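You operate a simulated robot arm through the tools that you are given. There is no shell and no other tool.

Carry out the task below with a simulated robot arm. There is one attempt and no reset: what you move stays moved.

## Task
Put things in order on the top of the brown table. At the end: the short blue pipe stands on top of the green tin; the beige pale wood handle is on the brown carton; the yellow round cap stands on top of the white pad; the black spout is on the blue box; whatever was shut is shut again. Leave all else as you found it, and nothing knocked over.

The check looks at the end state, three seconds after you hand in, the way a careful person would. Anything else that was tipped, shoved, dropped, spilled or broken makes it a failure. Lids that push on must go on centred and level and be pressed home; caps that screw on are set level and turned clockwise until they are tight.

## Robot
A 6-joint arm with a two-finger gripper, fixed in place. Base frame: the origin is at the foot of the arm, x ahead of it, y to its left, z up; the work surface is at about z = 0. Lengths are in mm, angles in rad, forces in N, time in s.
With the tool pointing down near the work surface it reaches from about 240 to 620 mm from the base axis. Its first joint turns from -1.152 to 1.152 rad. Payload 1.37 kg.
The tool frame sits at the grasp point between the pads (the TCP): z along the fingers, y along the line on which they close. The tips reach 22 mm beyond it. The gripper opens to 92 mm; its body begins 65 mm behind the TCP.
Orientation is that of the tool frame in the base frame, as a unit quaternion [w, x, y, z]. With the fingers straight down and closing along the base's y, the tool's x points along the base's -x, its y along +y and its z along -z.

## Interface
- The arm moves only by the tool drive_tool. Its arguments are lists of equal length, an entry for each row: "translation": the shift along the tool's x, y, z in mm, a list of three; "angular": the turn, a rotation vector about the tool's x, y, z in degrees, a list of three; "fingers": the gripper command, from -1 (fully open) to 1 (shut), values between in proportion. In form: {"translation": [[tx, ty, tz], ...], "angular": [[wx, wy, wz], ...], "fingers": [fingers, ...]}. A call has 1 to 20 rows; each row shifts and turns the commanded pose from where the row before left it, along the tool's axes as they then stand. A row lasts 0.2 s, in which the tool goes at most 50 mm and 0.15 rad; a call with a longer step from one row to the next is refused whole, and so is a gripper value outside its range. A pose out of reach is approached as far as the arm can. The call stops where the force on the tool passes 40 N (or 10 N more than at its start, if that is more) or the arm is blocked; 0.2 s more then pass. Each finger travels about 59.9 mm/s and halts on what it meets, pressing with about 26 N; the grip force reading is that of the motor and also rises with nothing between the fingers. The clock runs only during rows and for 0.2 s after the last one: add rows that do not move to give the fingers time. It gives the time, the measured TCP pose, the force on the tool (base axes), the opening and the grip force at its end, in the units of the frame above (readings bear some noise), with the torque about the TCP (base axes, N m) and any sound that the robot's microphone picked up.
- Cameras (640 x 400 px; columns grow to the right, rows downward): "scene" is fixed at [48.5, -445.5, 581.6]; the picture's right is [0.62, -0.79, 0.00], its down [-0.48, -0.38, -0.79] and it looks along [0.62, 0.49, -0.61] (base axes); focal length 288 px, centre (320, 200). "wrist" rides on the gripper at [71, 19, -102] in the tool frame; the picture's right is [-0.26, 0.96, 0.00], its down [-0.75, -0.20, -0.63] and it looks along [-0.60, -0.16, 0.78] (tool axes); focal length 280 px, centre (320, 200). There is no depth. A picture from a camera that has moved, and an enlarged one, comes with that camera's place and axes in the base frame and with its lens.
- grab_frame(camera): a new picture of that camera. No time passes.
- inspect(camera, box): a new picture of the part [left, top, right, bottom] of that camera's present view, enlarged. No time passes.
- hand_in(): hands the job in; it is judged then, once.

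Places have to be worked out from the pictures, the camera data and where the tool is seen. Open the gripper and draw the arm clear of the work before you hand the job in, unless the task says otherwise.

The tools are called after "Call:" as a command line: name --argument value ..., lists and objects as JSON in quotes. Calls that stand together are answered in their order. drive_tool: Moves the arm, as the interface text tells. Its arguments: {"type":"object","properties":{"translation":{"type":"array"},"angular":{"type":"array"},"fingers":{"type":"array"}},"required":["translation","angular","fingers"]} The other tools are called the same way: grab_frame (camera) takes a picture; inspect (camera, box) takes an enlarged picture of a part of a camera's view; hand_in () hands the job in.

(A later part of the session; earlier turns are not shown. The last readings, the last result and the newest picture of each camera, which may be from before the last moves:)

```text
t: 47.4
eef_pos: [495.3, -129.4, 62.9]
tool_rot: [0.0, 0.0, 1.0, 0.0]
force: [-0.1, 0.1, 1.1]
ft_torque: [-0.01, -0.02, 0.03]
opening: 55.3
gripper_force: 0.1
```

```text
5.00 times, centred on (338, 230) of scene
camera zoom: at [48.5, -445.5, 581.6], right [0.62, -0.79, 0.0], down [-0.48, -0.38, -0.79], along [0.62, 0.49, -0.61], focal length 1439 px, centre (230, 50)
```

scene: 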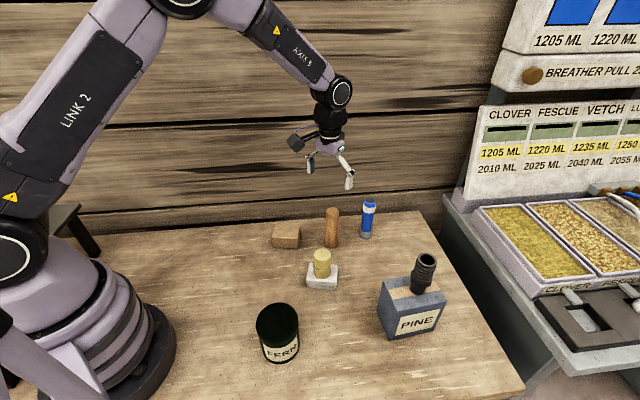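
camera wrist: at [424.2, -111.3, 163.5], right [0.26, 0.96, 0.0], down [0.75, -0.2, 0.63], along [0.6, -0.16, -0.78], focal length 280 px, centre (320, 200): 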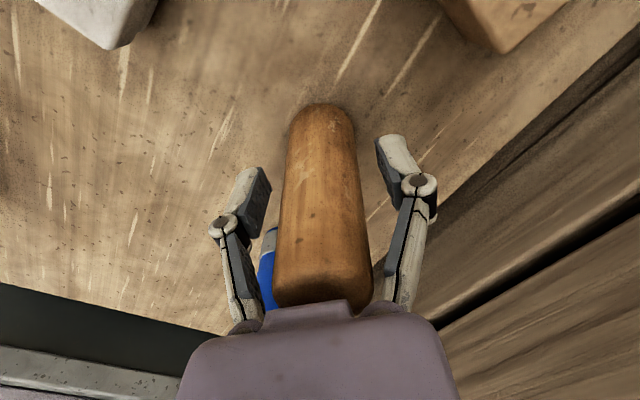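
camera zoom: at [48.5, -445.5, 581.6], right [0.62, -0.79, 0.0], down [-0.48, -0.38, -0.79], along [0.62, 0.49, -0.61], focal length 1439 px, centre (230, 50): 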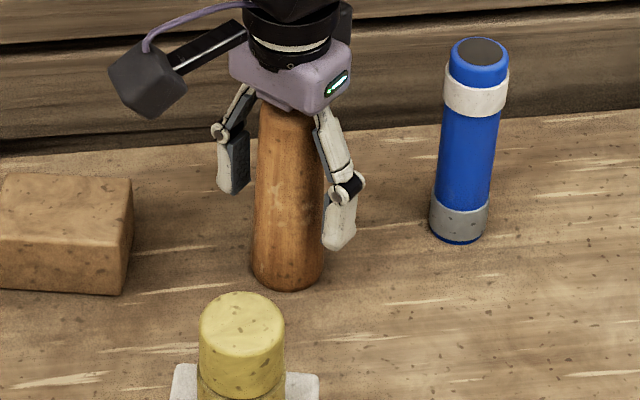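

The handle top is close under the palm, so I'll raise 10 mm for clearance, then close.

Call:
drive_tool --translation '[[0, 0, -10], [0, 0, 0], [0, 0, 0], [0, 0, 0], [0, 0, 0], [0, 0, 0]]' --angular '[[0, 0, 0], [0, 0, 0], [0, 0, 0], [0, 0, 0], [0, 0, 0], [0, 0, 0]]' --fingers '[-0.2, -0.1, 0.1, 0.3, 1, 1]'

Call:
grab_frame --camera "wrist"

Call:
inspect --camera "scene" --box '[288, 190, 388, 270]'

```text
t: 48.8
eef_pos: [495.1, -130.9, 71.5]
tool_rot: [0.001, 0.001, 1.0, 0.0]
force: [-1.8, -0.3, 4.6]
ft_torque: [0.02, 0.04, -0.03]
opening: 35.3
gripper_force: 26.1
```

```text
taken
camera wrist: at [425.1, -111.9, 173.3], right [0.26, 0.96, 0.0], down [0.75, -0.2, 0.63], along [0.6, -0.16, -0.78], focal length 280 px, centre (320, 200)
```

wrist: 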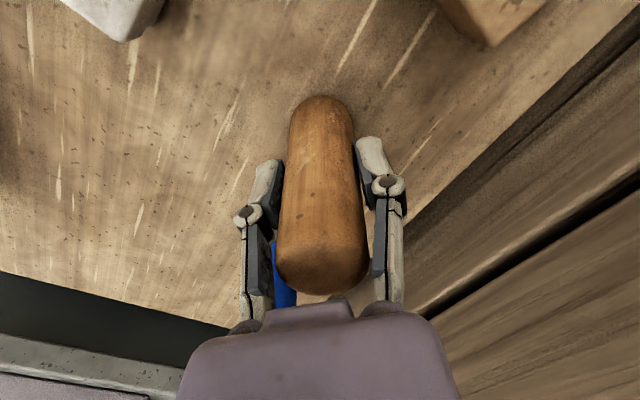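

```text
5.00 times, centred on (338, 230) of scene
camera zoom: at [48.5, -445.5, 581.6], right [0.62, -0.79, 0.0], down [-0.48, -0.38, -0.79], along [0.62, 0.49, -0.61], focal length 1439 px, centre (230, 50)
```

zoom: 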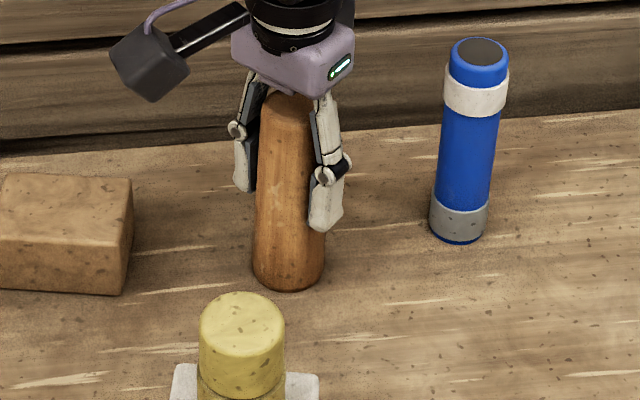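

Gripped at 35.3 mm. I'll lift and check that it hangs straight.

Call:
drive_tool --translation '[[0, 0, -5], [0, 0, -20], [0, 0, -40], [0, 0, -40], [0, 0, 0], [0, 0, 0]]' --angular '[[0, 0, 0], [0, 0, 0], [0, 0, 0], [0, 0, 0], [0, 0, 0], [0, 0, 0]]' --fingers '[1, 1, 1, 1, 1, 1]'

Call:
grab_frame --camera "wrist"

Call:
inspect --camera "scene" --box '[268, 140, 388, 240]'

```text
t: 50.2
eef_pos: [496.5, -130.1, 177.7]
tool_rot: [0.0, 0.0, 1.0, -0.001]
force: [0.1, 0.5, -2.1]
ft_torque: [-0.01, -0.01, 0.03]
opening: 35.3
gripper_force: 26.1
```

```text
taken
camera wrist: at [425.6, -111.0, 279.0], right [0.26, 0.96, 0.0], down [0.75, -0.2, 0.63], along [0.6, -0.16, -0.78], focal length 280 px, centre (320, 200)
```

wrist: 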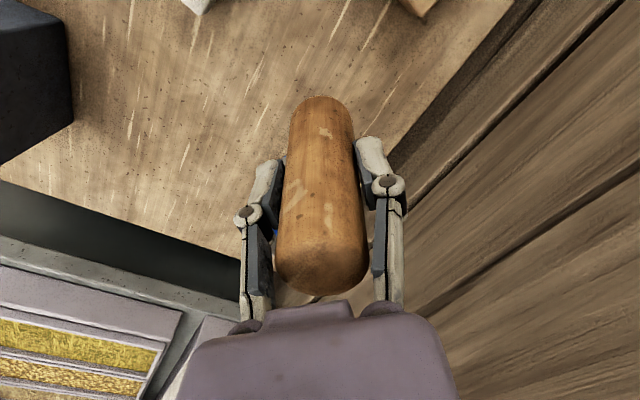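

```text
4.00 times, centred on (328, 190) of scene
camera zoom: at [48.5, -445.5, 581.6], right [0.62, -0.79, 0.0], down [-0.48, -0.38, -0.79], along [0.62, 0.49, -0.61], focal length 1152 px, centre (288, 240)
```

zoom: 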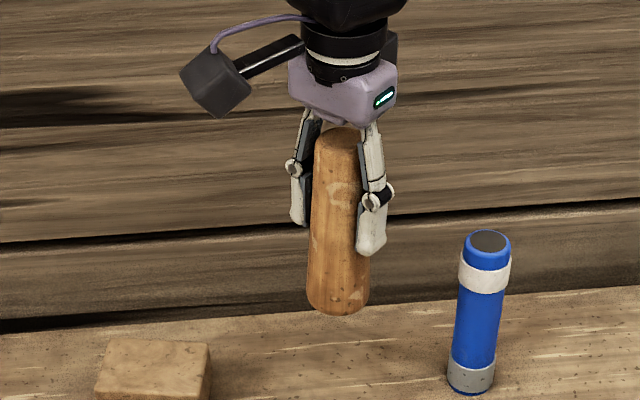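

It hangs straight. I'll carry it over the carton at about (427, -32).

Call:
drive_tool --translation '[[23, 32.7, 0], [23, 32.7, 0], [23, 32.7, 0], [0, 0, 0], [0, 0, 0]]' --angular '[[0, 0, 0], [0, 0, 0], [0, 0, 0], [0, 0, 0], [0, 0, 0]]' --fingers '[1, 1, 1, 1, 1]'

Call:
grab_frame --camera "wrist"

Call:
inspect --camera "wrist" --box '[230, 0, 430, 140]'

Call:
inspect --camera "scene" --box '[230, 160, 350, 260]'

```text
t: 51.4
eef_pos: [425.9, -29.3, 177.5]
tool_rot: [0.0, 0.0, 1.0, -0.001]
force: [0.2, 0.1, -1.5]
ft_torque: [-0.03, -0.03, -0.01]
opening: 35.1
gripper_force: 26.1
```

```text
taken
camera wrist: at [356.0, -10.3, 279.4], right [0.26, 0.96, 0.0], down [0.75, -0.2, 0.63], along [0.6, -0.16, -0.78], focal length 280 px, centre (320, 200)
```

wrist: 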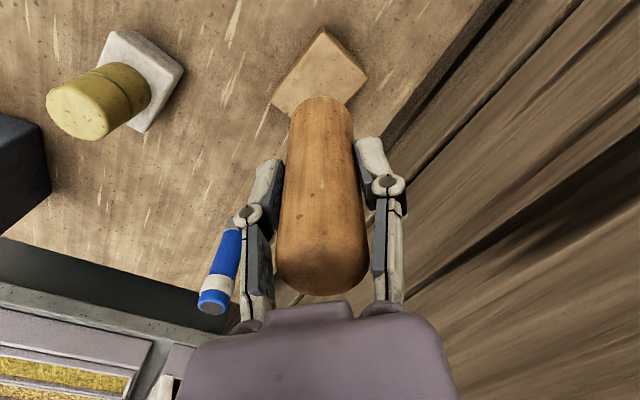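

```text
2.86 times, centred on (330, 70) of wrist
camera zoom: at [356.0, -10.3, 279.4], right [0.26, 0.96, 0.0], down [0.75, -0.2, 0.63], along [0.6, -0.16, -0.78], focal length 801 px, centre (291, 571)
```

zoom: 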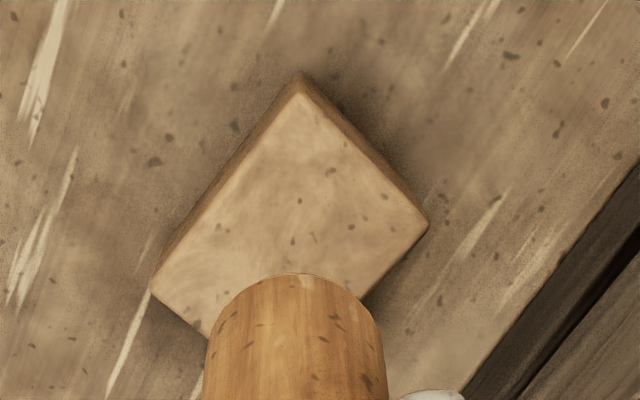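

```text
4.00 times, centred on (290, 210) of scene
camera zoom: at [48.5, -445.5, 581.6], right [0.62, -0.79, 0.0], down [-0.48, -0.38, -0.79], along [0.62, 0.49, -0.61], focal length 1152 px, centre (440, 160)
```

zoom: 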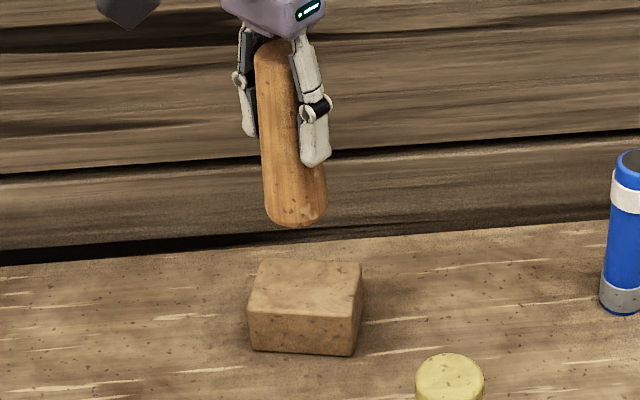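

The carton centre is within ~3 mm. I'll shift (-1, -2.5) and lower to about 10 mm above its top.

Call:
drive_tool --translation '[[1, -2.5, 20], [0, 0, 20], [0, 0, 12], [0, 0, 0], [0, 0, 0]]' --angular '[[0, 0, 0], [0, 0, 0], [0, 0, 0], [0, 0, 0], [0, 0, 0]]' --fingers '[1, 1, 1, 1, 1]'

Call:
inspect --camera "wrist" --box '[200, 20, 440, 200]'

Call:
inspect --camera "scene" --box '[240, 180, 330, 260]'

```text
t: 52.6
eef_pos: [425.1, -35.3, 124.8]
tool_rot: [0.0, 0.0, 1.0, 0.0]
force: [-0.3, 0.0, -1.5]
ft_torque: [-0.01, 0.01, 0.04]
opening: 35.1
gripper_force: 25.7
```

```text
2.22 times, centred on (320, 110) of wrist
camera zoom: at [355.2, -15.9, 226.2], right [0.26, 0.96, 0.0], down [0.75, -0.2, 0.63], along [0.6, -0.16, -0.78], focal length 623 px, centre (320, 400)
```

zoom: 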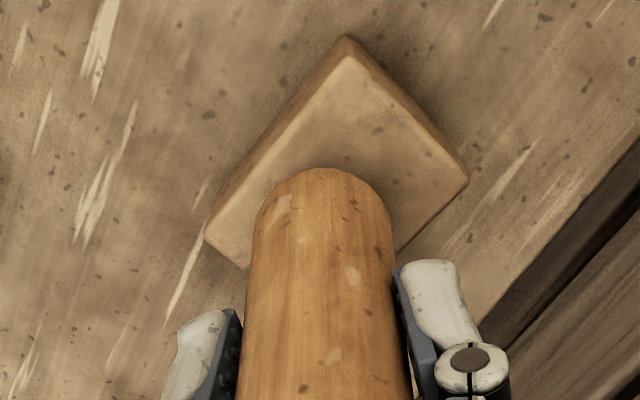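

```text
5.00 times, centred on (285, 220) of scene
camera zoom: at [48.5, -445.5, 581.6], right [0.62, -0.79, 0.0], down [-0.48, -0.38, -0.79], along [0.62, 0.49, -0.61], focal length 1439 px, centre (495, 100)
```

zoom: 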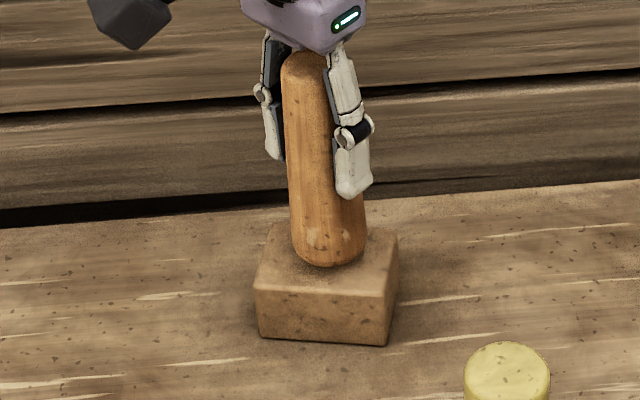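

The handle needs +3.3 mm in y to centre. I'll apply that and lower to just above contact.

Call:
drive_tool --translation '[[-0.7, 3.3, 0], [0, 0, 3], [0, 0, 2], [0, 0, 1], [0, 0, 0], [0, 0, 0]]' --angular '[[0, 0, 0], [0, 0, 0], [0, 0, 0], [0, 0, 0], [0, 0, 0], [0, 0, 0]]' --fingers '[1, 1, 1, 1, 1, 1]'

Call:
inspect --camera "wrist" --box '[200, 20, 440, 200]'

Call:
inspect --camera "scene" --box '[240, 180, 330, 260]'

```text
t: 54.0
eef_pos: [427.2, -32.4, 120.4]
tool_rot: [-0.001, 0.0, 1.0, 0.0]
force: [-0.4, 0.5, -1.4]
ft_torque: [0.01, -0.01, 0.0]
opening: 35.1
gripper_force: 26.7
```

```text
2.22 times, centred on (320, 110) of wrist
camera zoom: at [356.6, -13.3, 220.7], right [0.26, 0.96, 0.0], down [0.75, -0.2, 0.63], along [0.6, -0.16, -0.78], focal length 623 px, centre (320, 400)
```

zoom: 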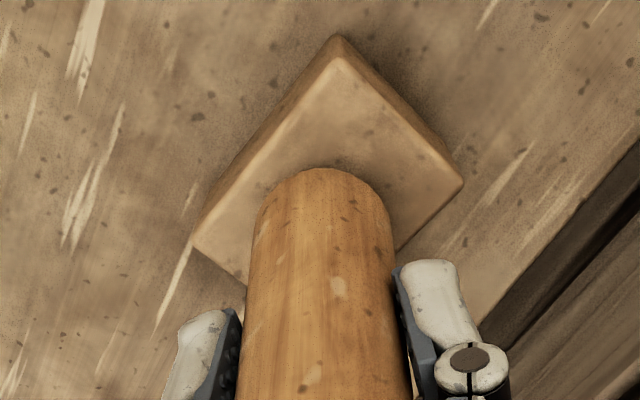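

```text
5.00 times, centred on (285, 220) of scene
camera zoom: at [48.5, -445.5, 581.6], right [0.62, -0.79, 0.0], down [-0.48, -0.38, -0.79], along [0.62, 0.49, -0.61], focal length 1439 px, centre (495, 100)
```

zoom: 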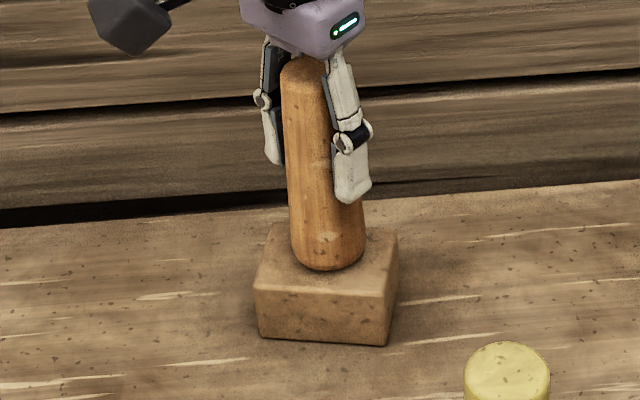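

Centred within ~1 mm. Stepping down gently while watching the force.

Call:
drive_tool --translation '[[0, 0, 1.5], [0, 0, 1.5], [0, 0, 0], [0, 0, 0]]' --angular '[[0, 0, 0], [0, 0, 0], [0, 0, 0], [0, 0, 0]]' --fingers '[1, 1, 1, 1]'

```text
t: 55.0
eef_pos: [424.8, -32.8, 115.5]
tool_rot: [0.0, 0.001, 1.0, 0.0]
force: [-0.8, 0.9, -1.7]
ft_torque: [0.0, 0.02, 0.02]
opening: 34.8
gripper_force: 26.0
```

No contact yet at z≈115.5. Another 1.5 mm.

Call:
drive_tool --translation '[[0, 0, 1], [0, 0, 0.5], [0, 0, 0], [0, 0, 0]]' --angular '[[0, 0, 0], [0, 0, 0], [0, 0, 0], [0, 0, 0]]' --fingers '[1, 1, 1, 1]'

Call:
inspect --camera "scene" --box '[240, 180, 330, 260]'

```text
t: 56.0
eef_pos: [428.1, -32.3, 112.9]
tool_rot: [0.0, 0.0, 1.0, -0.001]
force: [-0.1, -0.6, -2.3]
ft_torque: [0.0, 0.02, 0.0]
opening: 34.7
gripper_force: 25.4
```

```text
5.00 times, centred on (285, 220) of scene
camera zoom: at [48.5, -445.5, 581.6], right [0.62, -0.79, 0.0], down [-0.48, -0.38, -0.79], along [0.62, 0.49, -0.61], focal length 1439 px, centre (495, 100)
```

zoom: 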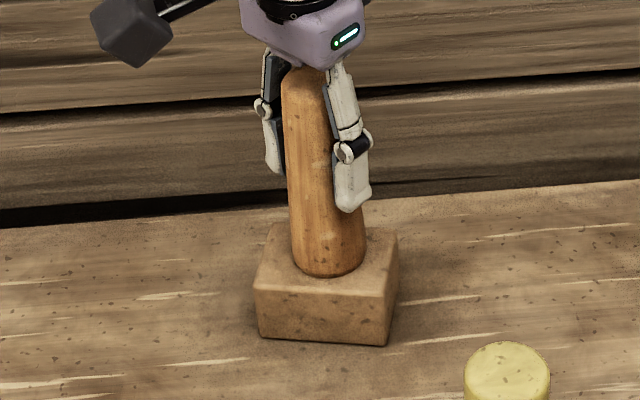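

Opening is creeping down slightly, from 35.3 to 34.7. I'll keep lowering in small steps.

Call:
drive_tool --translation '[[0, 0, 1], [0, 0, 0], [0, 0, 0]]' --angular '[[0, 0, 0], [0, 0, 0], [0, 0, 0]]' --fingers '[1, 1, 1]'

```text
t: 56.8
eef_pos: [427.4, -33.2, 111.9]
tool_rot: [0.0, 0.0, 1.0, 0.0]
force: [-0.2, 0.1, -0.9]
ft_torque: [-0.03, -0.02, 0.04]
opening: 35.0
gripper_force: 26.0
```

Call:
drive_tool --translation '[[0, 0, 1], [0, 0, 0], [0, 0, 0]]' --angular '[[0, 0, 0], [0, 0, 0], [0, 0, 0]]' --fingers '[1, 1, 1]'

Call:
inspect --camera "scene" --box '[260, 215, 310, 255]'

```text
t: 57.6
eef_pos: [428.9, -32.2, 111.3]
tool_rot: [0.0, 0.0, 1.0, 0.001]
force: [-0.1, 0.5, -2.1]
ft_torque: [-0.01, 0.02, -0.03]
opening: 34.9
gripper_force: 26.1
```

```text
10.00 times, centred on (285, 235) of scene
camera zoom: at [48.5, -445.5, 581.6], right [0.62, -0.79, 0.0], down [-0.48, -0.38, -0.79], along [0.62, 0.49, -0.61], focal length 2879 px, centre (670, -150)
```

zoom: 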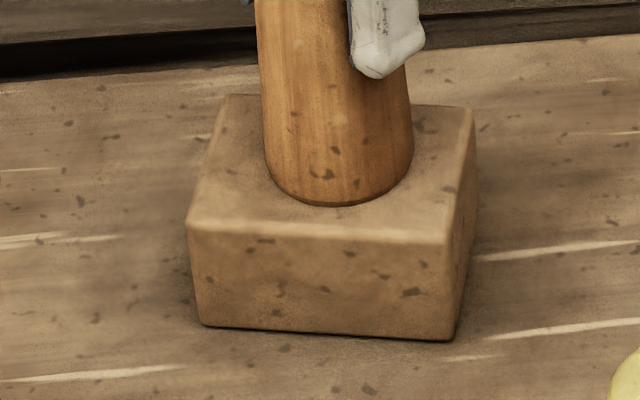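

Very close but still no contact force. Another 1 mm.

Call:
drive_tool --translation '[[0, 0, 1], [0, 0, 0], [0, 0, 0]]' --angular '[[0, 0, 0], [0, 0, 0], [0, 0, 0]]' --fingers '[1, 1, 1]'

```text
t: 58.4
eef_pos: [427.9, -31.9, 110.7]
tool_rot: [0.0, 0.0, 1.0, -0.001]
force: [-0.1, -0.3, -1.0]
ft_torque: [-0.02, -0.01, -0.03]
opening: 35.2
gripper_force: 25.9
```

Still no contact at z≈110.7. Another 1 mm step.

Call:
drive_tool --translation '[[0, 0, 1], [0, 0, 0], [0, 0, 0]]' --angular '[[0, 0, 0], [0, 0, 0], [0, 0, 0]]' --fingers '[1, 1, 1]'

```text
t: 59.2
eef_pos: [427.1, -33.7, 110.3]
tool_rot: [0.0, 0.001, 1.0, 0.0]
force: [-1.1, -0.1, -1.5]
ft_torque: [0.02, -0.01, -0.02]
opening: 35.2
gripper_force: 25.6
```

No contact. Continue with 1 mm.

Call:
drive_tool --translation '[[0, 0, 1], [0, 0, 0], [0, 0, 0]]' --angular '[[0, 0, 0], [0, 0, 0], [0, 0, 0]]' --fingers '[1, 1, 1]'

Call:
inspect --camera "scene" --box '[260, 215, 310, 255]'

```text
t: 60.0
eef_pos: [426.8, -32.2, 109.6]
tool_rot: [0.0, 0.001, 1.0, 0.001]
force: [0.0, 0.0, -1.3]
ft_torque: [0.01, 0.04, 0.01]
opening: 35.0
gripper_force: 25.7
```

```text
10.00 times, centred on (285, 235) of scene
camera zoom: at [48.5, -445.5, 581.6], right [0.62, -0.79, 0.0], down [-0.48, -0.38, -0.79], along [0.62, 0.49, -0.61], focal length 2879 px, centre (670, -150)
```

zoom: 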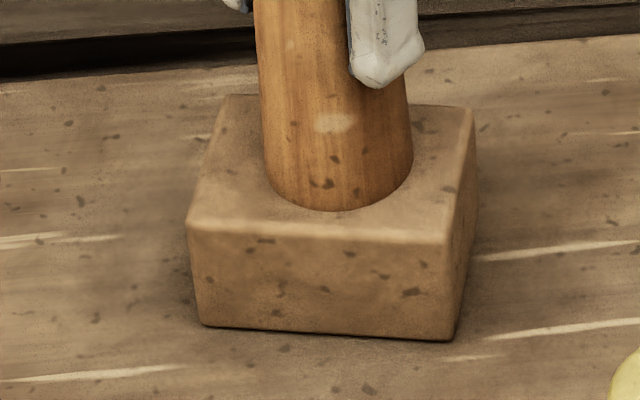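

The handle keeps moving down with the gripper and there's still no contact. Continuing.

Call:
drive_tool --translation '[[0, 0, 1], [0, 0, 0], [0, 0, 0]]' --angular '[[0, 0, 0], [0, 0, 0], [0, 0, 0]]' --fingers '[1, 1, 1]'

```text
t: 60.8
eef_pos: [428.0, -34.0, 108.1]
tool_rot: [0.0, 0.0, 1.0, 0.001]
force: [-0.7, 0.1, -1.3]
ft_torque: [0.01, 0.0, -0.03]
opening: 34.8
gripper_force: 26.3
```

Call:
drive_tool --translation '[[0, 0, 1], [0, 0, 0], [0, 0, 0]]' --angular '[[0, 0, 0], [0, 0, 0], [0, 0, 0]]' --fingers '[1, 1, 1]'

Call:
inspect --camera "scene" --box '[260, 215, 310, 255]'

Call:
inspect --camera "wrist" --box '[200, 20, 440, 200]'

```text
t: 61.6
eef_pos: [426.8, -32.9, 106.9]
tool_rot: [0.001, 0.001, 1.0, 0.0]
force: [0.3, -0.9, -0.8]
ft_torque: [-0.02, -0.03, 0.03]
opening: 35.1
gripper_force: 26.2
```

```text
10.00 times, centred on (285, 235) of scene
camera zoom: at [48.5, -445.5, 581.6], right [0.62, -0.79, 0.0], down [-0.48, -0.38, -0.79], along [0.62, 0.49, -0.61], focal length 2879 px, centre (670, -150)
```

zoom: 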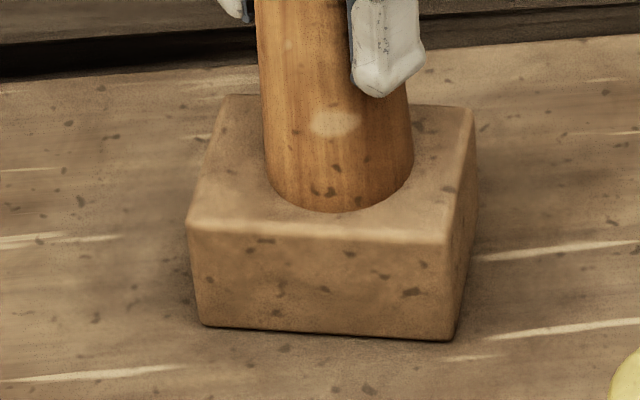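

```text
2.22 times, centred on (320, 110) of wrist
camera zoom: at [356.0, -13.8, 208.2], right [0.26, 0.96, 0.0], down [0.75, -0.2, 0.63], along [0.6, -0.16, -0.78], focal length 623 px, centre (320, 400)
```

zoom: 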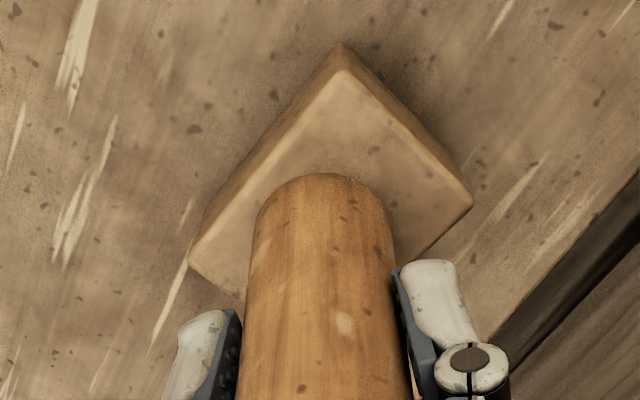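

The handle has stopped descending while the finger moves on, so it's resting on the carton. Releasing gently now.

Call:
drive_tool --translation '[[0, 0, 0], [0, 0, 0], [0, 0, 0], [0, 0, 0], [0, 0, 0], [0, 0, 0], [0, 0, 0]]' --angular '[[0, 0, 0], [0, 0, 0], [0, 0, 0], [0, 0, 0], [0, 0, 0], [0, 0, 0], [0, 0, 0]]' --fingers '[0.22, 0.15, 0.1, 0, -0.3, -0.6, -0.9]'

Call:
grab_frame --camera "wrist"

Call:
inspect --camera "scene" --box '[240, 180, 330, 260]'

```text
t: 63.2
eef_pos: [426.7, -32.6, 107.0]
tool_rot: [-0.001, -0.001, 1.0, 0.0]
force: [-1.1, -0.2, -0.1]
ft_torque: [0.01, 0.0, 0.0]
opening: 87.1
gripper_force: 0.0
```

```text
taken
camera wrist: at [356.0, -13.8, 208.3], right [0.26, 0.96, 0.0], down [0.75, -0.2, 0.63], along [0.6, -0.16, -0.78], focal length 280 px, centre (320, 200)
```

wrist: 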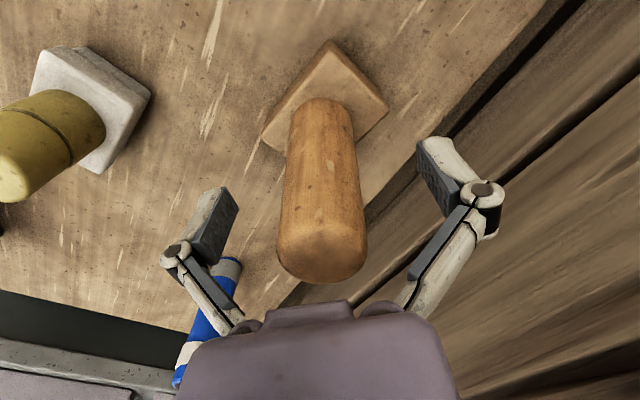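

```text
5.00 times, centred on (285, 220) of scene
camera zoom: at [48.5, -445.5, 581.6], right [0.62, -0.79, 0.0], down [-0.48, -0.38, -0.79], along [0.62, 0.49, -0.61], focal length 1439 px, centre (495, 100)
```

zoom: 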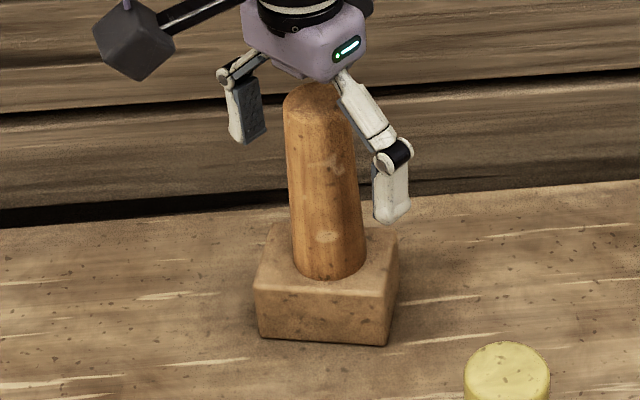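

The handle stands upright on the carton. I'll rise clear, then move toward the blue pipe at about (584, -185).

Call:
drive_tool --translation '[[0, 0, -20], [0, 0, -45], [0, 0, -45], [0, 0, -45], [-26.6, -30.4, 0], [-26.6, -30.4, 0], [-26.6, -30.4, 0], [-26.6, -30.4, 0], [-26.6, -30.4, 0], [0, 0, 0], [0, 0, 0]]' --angular '[[0, 0, 0], [0, 0, 0], [0, 0, 0], [0, 0, 0], [0, 0, 0], [0, 0, 0], [0, 0, 0], [0, 0, 0], [0, 0, 0], [0, 0, 0], [0, 0, 0]]' --fingers '[-1, -1, -1, -1, -1, -1, -1, -1, -1, -1, -1]'

Call:
grab_frame --camera "wrist"

Call:
grab_frame --camera "scene"

Call:
inspect --camera "wrist" --box '[230, 30, 410, 190]'

```text
t: 65.6
eef_pos: [558.7, -187.0, 264.7]
tool_rot: [0.0, 0.001, 1.0, -0.001]
force: [-0.2, -0.5, -0.1]
ft_torque: [-0.02, -0.02, 0.01]
opening: 92.0
gripper_force: 0.0
```

```text
taken
camera wrist: at [488.8, -167.0, 366.0], right [0.26, 0.96, 0.0], down [0.75, -0.2, 0.63], along [0.6, -0.16, -0.78], focal length 280 px, centre (320, 200)
```

wrist: 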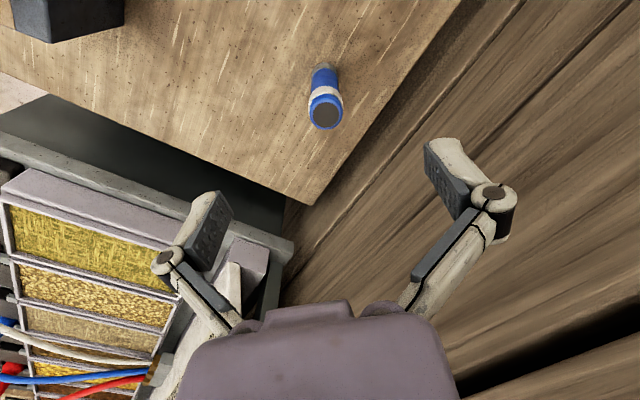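

```text
taken
```

scene: 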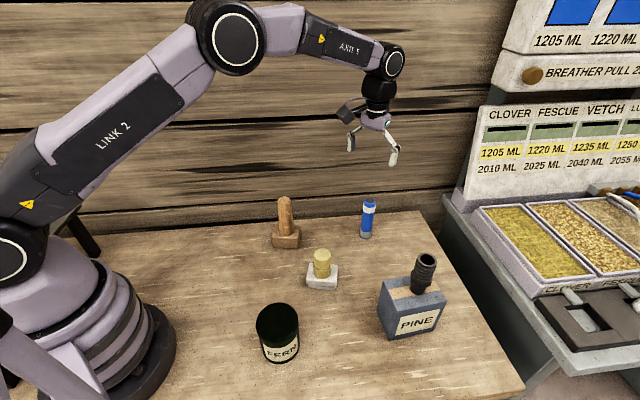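

```text
2.50 times, centred on (320, 110) of wrist
camera zoom: at [488.8, -167.0, 366.0], right [0.26, 0.96, 0.0], down [0.75, -0.2, 0.63], along [0.6, -0.16, -0.78], focal length 701 px, centre (320, 425)
```

zoom: 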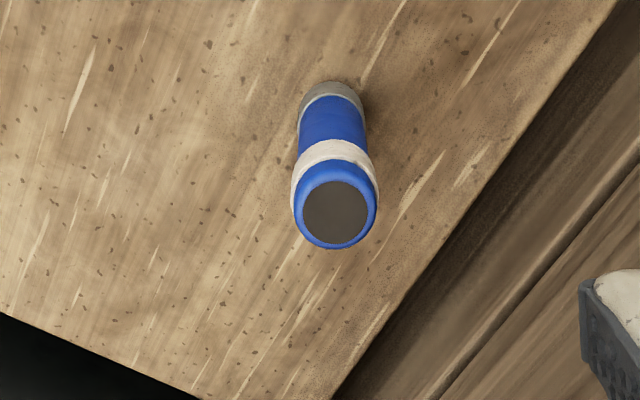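

The pipe axis is at (582, -187) with its top at z≈125. I'll move over it and descend to z≈160 to recheck.

Call:
drive_tool --translation '[[-11.5, -0.7, 20], [-11, 0, 30], [0, 0, 30], [0, 0, 25], [0, 0, 0], [0, 0, 0]]' --angular '[[0, 0, 0], [0, 0, 0], [0, 0, 0], [0, 0, 0], [0, 0, 0], [0, 0, 0]]' --fingers '[-1, -1, -1, -1, -1, -1]'

Call:
grab_frame --camera "wrist"

Call:
inspect --camera "wrist" --box '[220, 50, 420, 230]'

Call:
inspect --camera "scene" --box '[310, 120, 450, 250]'

```text
t: 67.0
eef_pos: [583.2, -187.8, 157.1]
tool_rot: [0.001, 0.0, 1.0, 0.0]
force: [0.3, 0.5, -0.1]
ft_torque: [-0.01, 0.01, -0.01]
opening: 92.1
gripper_force: 0.1
```

```text
taken
camera wrist: at [512.0, -168.0, 258.4], right [0.26, 0.96, 0.0], down [0.75, -0.2, 0.63], along [0.6, -0.16, -0.78], focal length 280 px, centre (320, 200)
```

wrist: 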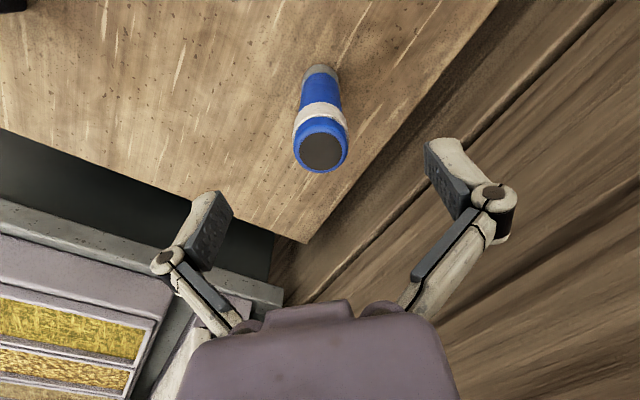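

```text
2.22 times, centred on (320, 140) of wrist
camera zoom: at [512.0, -168.0, 258.4], right [0.26, 0.96, 0.0], down [0.75, -0.2, 0.63], along [0.6, -0.16, -0.78], focal length 623 px, centre (320, 333)
```

zoom: 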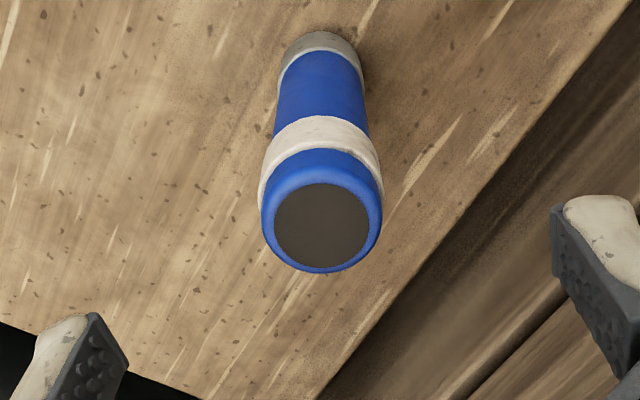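

```text
3.08 times, centred on (380, 185) of scene
camera zoom: at [48.5, -445.5, 581.6], right [0.62, -0.79, 0.0], down [-0.48, -0.38, -0.79], along [0.62, 0.49, -0.61], focal length 886 px, centre (135, 246)
```

zoom: 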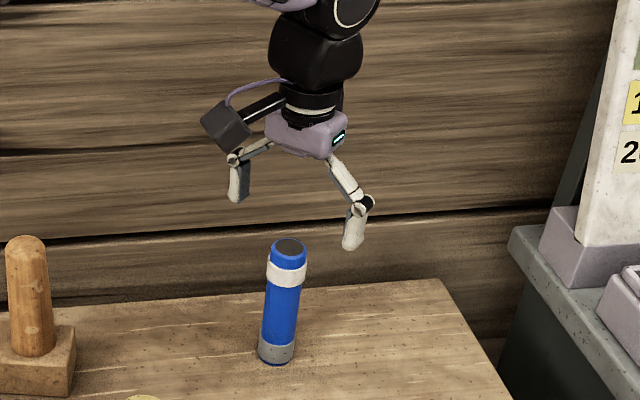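

Centred within 1 mm. I'll descend to collar height (TCP z≈93) and pre-close partly.

Call:
drive_tool --translation '[[0.5, 0, 20], [0, 0, 25], [0, 0, 19], [0, 0, 0], [0, 0, 0]]' --angular '[[0, 0, 0], [0, 0, 0], [0, 0, 0], [0, 0, 0], [0, 0, 0]]' --fingers '[-1, -1, -1, -0.6, -0.2]'

Call:
grab_frame --camera "wrist"

Call:
inspect --camera "scene" --box '[320, 170, 420, 250]'

```text
t: 68.2
eef_pos: [581.1, -186.9, 93.6]
tool_rot: [0.0, 0.0, 1.0, 0.0]
force: [0.0, 0.3, -0.1]
ft_torque: [-0.01, -0.02, 0.01]
opening: 55.1
gripper_force: 0.1
```

```text
taken
camera wrist: at [510.6, -166.9, 194.7], right [0.26, 0.96, 0.0], down [0.75, -0.2, 0.63], along [0.6, -0.16, -0.78], focal length 280 px, centre (320, 200)
```

wrist: 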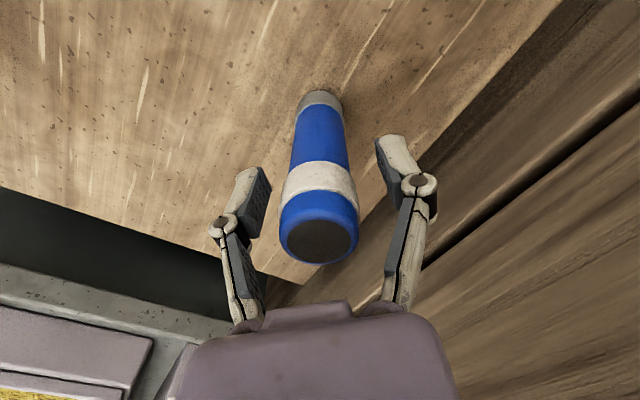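

```text
5.00 times, centred on (370, 210) of scene
camera zoom: at [48.5, -445.5, 581.6], right [0.62, -0.79, 0.0], down [-0.48, -0.38, -0.79], along [0.62, 0.49, -0.61], focal length 1439 px, centre (70, 150)
```

zoom: 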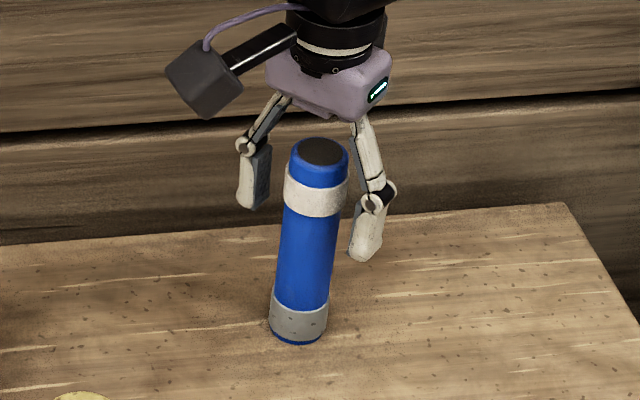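

The pads are level with the collar and centred. Closing.

Call:
drive_tool --translation '[[0, 0, -3], [0, 0, 0], [0, 0, 0], [0, 0, 0], [0, 0, 0], [0, 0, 0]]' --angular '[[0, 0, 0], [0, 0, 0], [0, 0, 0], [0, 0, 0], [0, 0, 0], [0, 0, 0]]' --fingers '[-0.2, -0.05, 0.1, 0.25, 1, 1]'

Call:
grab_frame --camera "wrist"

Call:
inspect --camera "scene" --box '[320, 170, 420, 250]'

```text
t: 69.6
eef_pos: [581.5, -187.4, 96.8]
tool_rot: [0.001, 0.0, 1.0, 0.001]
force: [0.3, 0.3, 0.9]
ft_torque: [0.06, 0.04, 0.06]
opening: 28.7
gripper_force: 26.3
```

```text
taken
camera wrist: at [510.9, -166.8, 198.0], right [0.26, 0.96, 0.0], down [0.75, -0.2, 0.63], along [0.6, -0.16, -0.78], focal length 280 px, centre (320, 200)
```

wrist: 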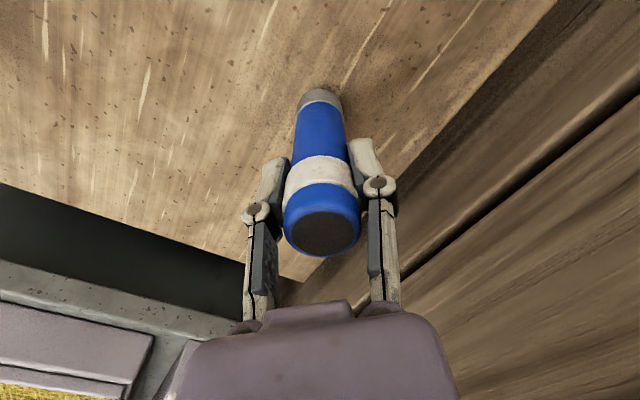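

```text
5.00 times, centred on (370, 210) of scene
camera zoom: at [48.5, -445.5, 581.6], right [0.62, -0.79, 0.0], down [-0.48, -0.38, -0.79], along [0.62, 0.49, -0.61], focal length 1439 px, centre (70, 150)
```

zoom: 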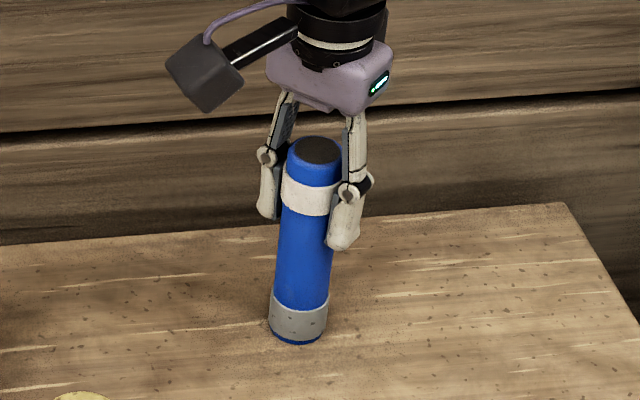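

Gripped at 28.7 mm. Test lifting and checking that it's straight.

Call:
drive_tool --translation '[[0, 0, -5], [0, 0, -10], [0, 0, -25], [0, 0, -40], [0, 0, -40], [0, 0, -40], [0, 0, 0], [0, 0, 0]]' --angular '[[0, 0, 0], [0, 0, 0], [0, 0, 0], [0, 0, 0], [0, 0, 0], [0, 0, 0], [0, 0, 0], [0, 0, 0]]' --fingers '[1, 1, 1, 1, 1, 1, 1, 1]'

Call:
grab_frame --camera "wrist"

Call:
grab_frame --camera "scene"

Call:
inspect --camera "scene" --box '[320, 100, 430, 190]'

```text
t: 71.4
eef_pos: [585.4, -183.3, 255.0]
tool_rot: [0.0, 0.0, 1.0, -0.001]
force: [0.3, -0.5, -0.8]
ft_torque: [-0.03, 0.0, 0.02]
opening: 28.8
gripper_force: 25.9
```

```text
taken
camera wrist: at [514.0, -163.6, 356.4], right [0.26, 0.96, 0.0], down [0.75, -0.2, 0.63], along [0.6, -0.16, -0.78], focal length 280 px, centre (320, 200)
```

wrist: 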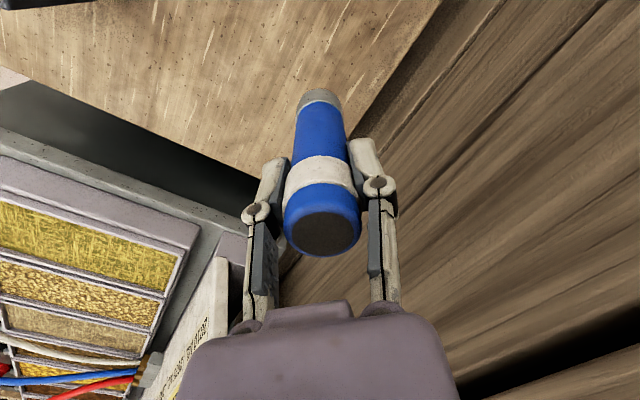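

```text
taken
```

scene: 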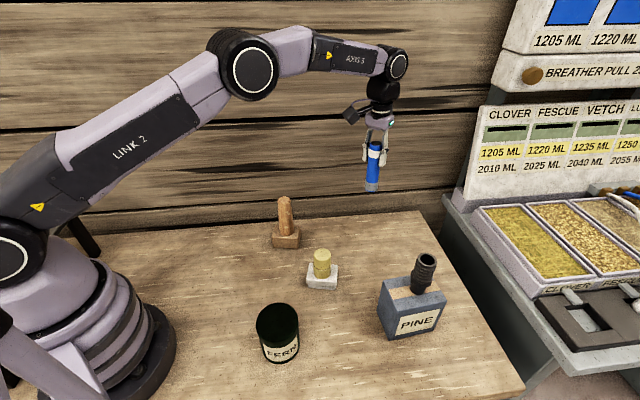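

```text
4.44 times, centred on (375, 145) of scene
camera zoom: at [48.5, -445.5, 581.6], right [0.62, -0.79, 0.0], down [-0.48, -0.38, -0.79], along [0.62, 0.49, -0.61], focal length 1279 px, centre (76, 444)
```

zoom: 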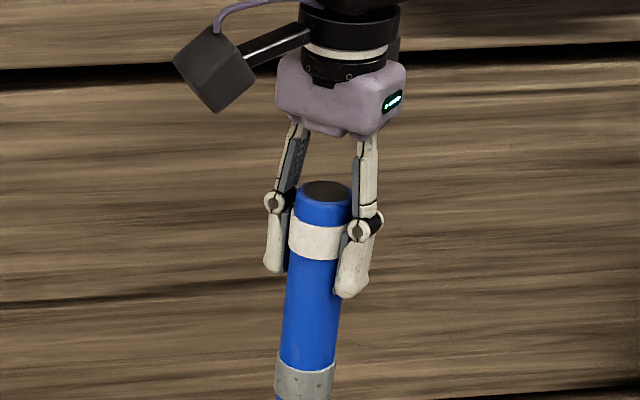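

Straight and secure. I'll carry it over toward the green tin at about (206, -223) at this height.

Call:
drive_tool --translation '[[25, -3, 0], [33, -3.5, 0], [33, -3.5, 0], [33, -3.5, 0], [33, -3.5, 0], [33, -3.5, 0], [33, -3.5, 0], [33, -3.5, 0], [33, -3.5, 0], [33, -3.5, 0], [33, -3.5, 0], [24, -2, 0], [0, 0, 0], [0, 0, 0]]' --angular '[[0, 0, 0], [0, 0, 0], [0, 0, 0], [0, 0, 0], [0, 0, 0], [0, 0, 0], [0, 0, 0], [0, 0, 0], [0, 0, 0], [0, 0, 0], [0, 0, 0], [0, 0, 0], [0, 0, 0], [0, 0, 0]]' --fingers '[1, 1, 1, 1, 1, 1, 1, 1, 1, 1, 1, 1, 1, 1]'

Call:
grab_frame --camera "wrist"

Call:
grab_frame --camera "scene"

Call:
inspect --camera "wrist" --box '[220, 0, 420, 160]'

```text
t: 74.4
eef_pos: [204.2, -225.2, 255.9]
tool_rot: [-0.001, 0.0, 1.0, 0.0]
force: [0.0, 0.1, -2.1]
ft_torque: [0.0, 0.0, -0.02]
opening: 28.5
gripper_force: 26.1
```

```text
taken
camera wrist: at [134.4, -205.4, 357.8], right [0.26, 0.96, 0.0], down [0.75, -0.2, 0.63], along [0.6, -0.16, -0.78], focal length 280 px, centre (320, 200)
```

wrist: 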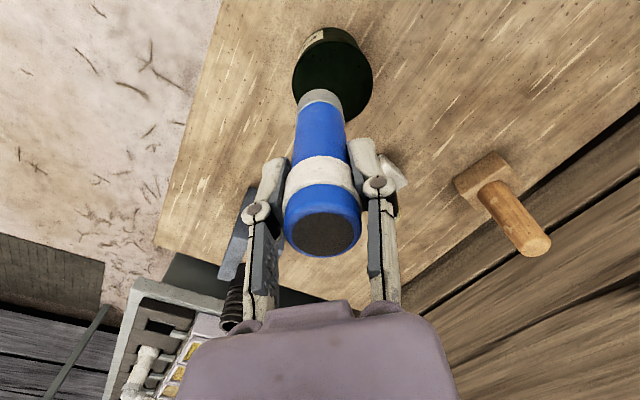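

```text
taken
```

scene: 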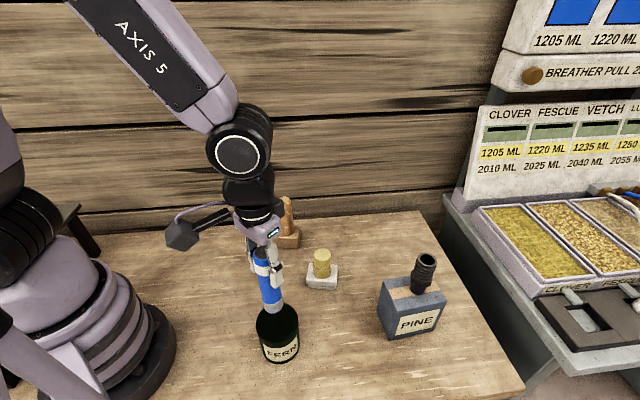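

```text
2.50 times, centred on (320, 80) of wrist
camera zoom: at [134.4, -205.4, 357.8], right [0.26, 0.96, 0.0], down [0.75, -0.2, 0.63], along [0.6, -0.16, -0.78], focal length 701 px, centre (320, 500)
```

zoom: 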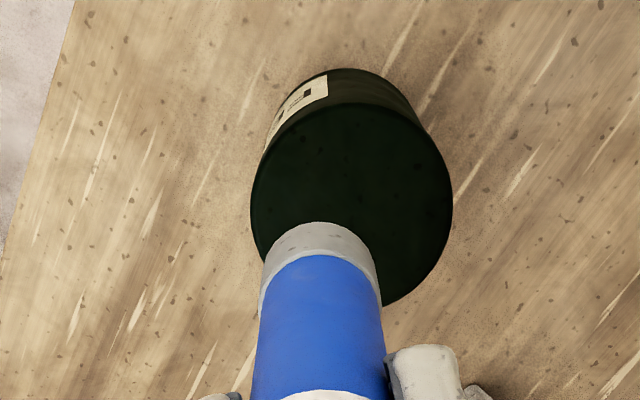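

The tin top centre is about (+2.5, +10) mm from the tool. I'll take a closer look at the tin's top surface to confirm it's closed and flat.

Call:
inspect --camera "wrist" --box '[285, 20, 380, 110]'

Call:
inspect --camera "scene" --box '[245, 290, 315, 370]'

```text
4.44 times, centred on (332, 65) of wrist
camera zoom: at [134.4, -205.4, 357.8], right [0.26, 0.96, 0.0], down [0.75, -0.2, 0.63], along [0.6, -0.16, -0.78], focal length 1246 px, centre (264, 800)
```

zoom: 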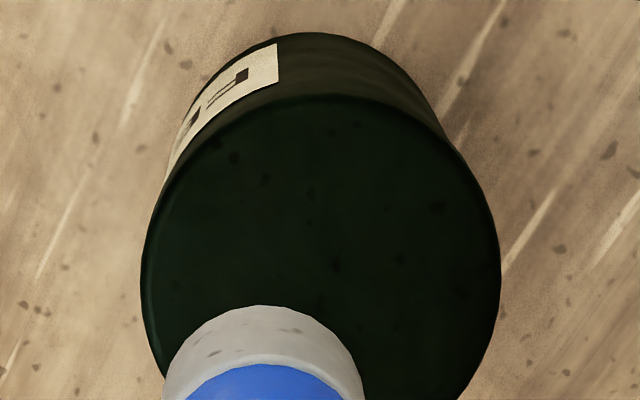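

```text
5.00 times, centred on (280, 330) of scene
camera zoom: at [48.5, -445.5, 581.6], right [0.62, -0.79, 0.0], down [-0.48, -0.38, -0.79], along [0.62, 0.49, -0.61], focal length 1439 px, centre (520, -450)
```

zoom: 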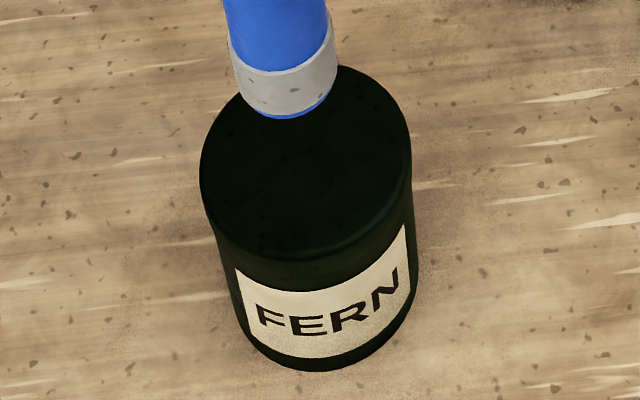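

The tin's top is a flat, solid surface. I'll shift +11 mm in y to centre over it and lower to about 12–15 mm above.

Call:
drive_tool --translation '[[0.6, 6, 0], [0, 5.4, 0], [0, 0, 15], [0, 0, 15], [0, 0, 12], [0, 0, 0], [0, 0, 0]]' --angular '[[0, 0, 0], [0, 0, 0], [0, 0, 0], [0, 0, 0], [0, 0, 0], [0, 0, 0], [0, 0, 0]]' --fingers '[1, 1, 1, 1, 1, 1, 1]'

Call:
inspect --camera "wrist" --box '[220, 0, 420, 160]'

Call:
inspect --camera "scene" --box '[240, 270, 320, 370]'

```text
t: 76.0
eef_pos: [203.1, -214.2, 214.6]
tool_rot: [0.001, 0.0, 1.0, 0.0]
force: [0.0, -1.1, -0.9]
ft_torque: [0.03, 0.01, 0.0]
opening: 28.6
gripper_force: 26.5
```

```text
2.50 times, centred on (320, 80) of wrist
camera zoom: at [132.1, -194.2, 315.5], right [0.26, 0.96, 0.0], down [0.75, -0.2, 0.63], along [0.6, -0.16, -0.78], focal length 701 px, centre (320, 500)
```

zoom: 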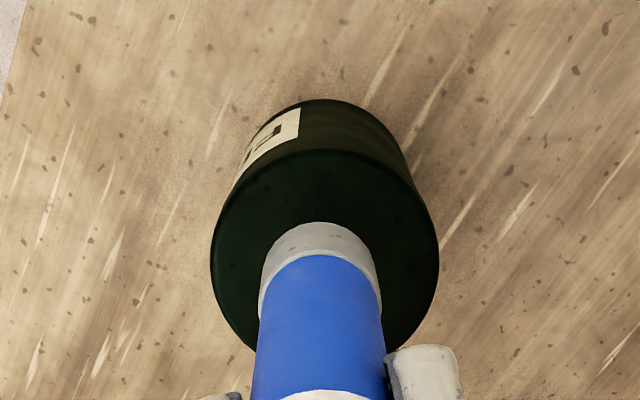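

```text
4.00 times, centred on (280, 320) of scene
camera zoom: at [48.5, -445.5, 581.6], right [0.62, -0.79, 0.0], down [-0.48, -0.38, -0.79], along [0.62, 0.49, -0.61], focal length 1152 px, centre (480, -280)
```

zoom: 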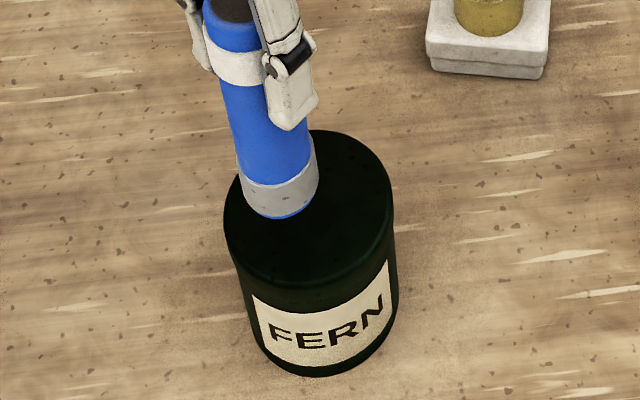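

The two cameras disagree slightly on centring, so I'll zoom in on both to settle it before lowering.

Call:
inspect --camera "scene" --box '[255, 280, 315, 345]'

Call:
inspect --camera "wrist" --box '[260, 30, 390, 150]'

Call:
grab_frame --camera "wrist"

Call:
grab_frame --camera "scene"

```text
6.15 times, centred on (285, 312) of scene
camera zoom: at [48.5, -445.5, 581.6], right [0.62, -0.79, 0.0], down [-0.48, -0.38, -0.79], along [0.62, 0.49, -0.61], focal length 1772 px, centre (535, -492)
```

zoom: 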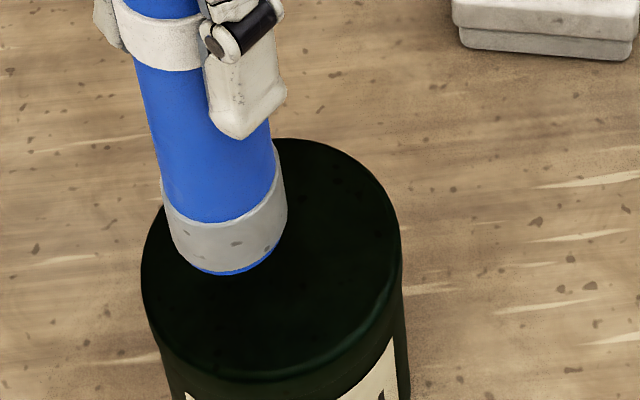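

```text
3.33 times, centred on (325, 90) of wrist
camera zoom: at [132.1, -194.2, 315.5], right [0.26, 0.96, 0.0], down [0.75, -0.2, 0.63], along [0.6, -0.16, -0.78], focal length 935 px, centre (303, 567)
```

zoom: 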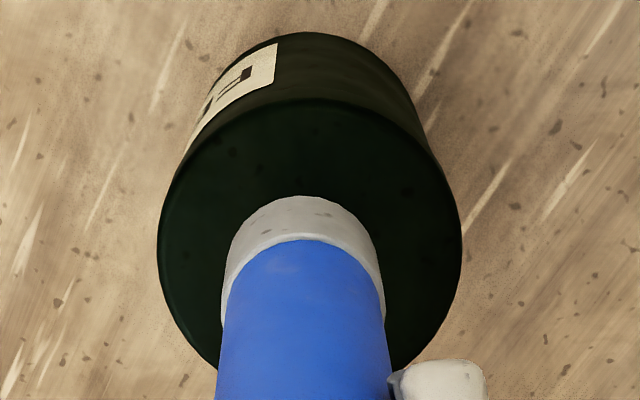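

```text
taken
camera wrist: at [132.1, -194.2, 315.5], right [0.26, 0.96, 0.0], down [0.75, -0.2, 0.63], along [0.6, -0.16, -0.78], focal length 280 px, centre (320, 200)
```

wrist: 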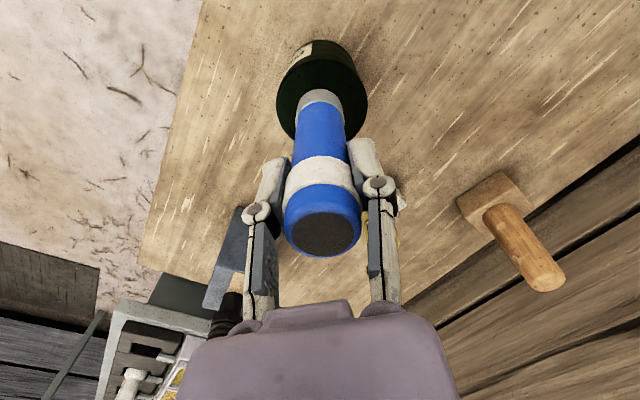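

```text
taken
```

scene: 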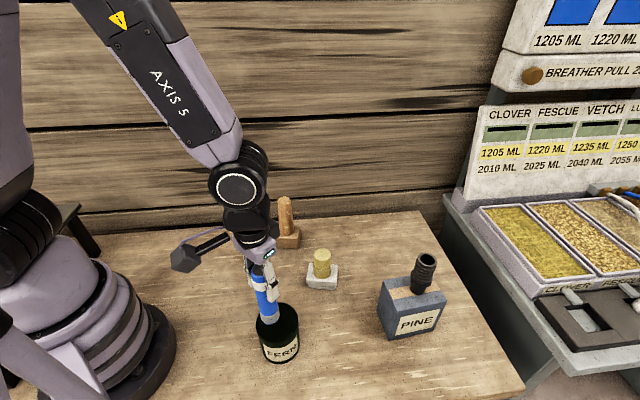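

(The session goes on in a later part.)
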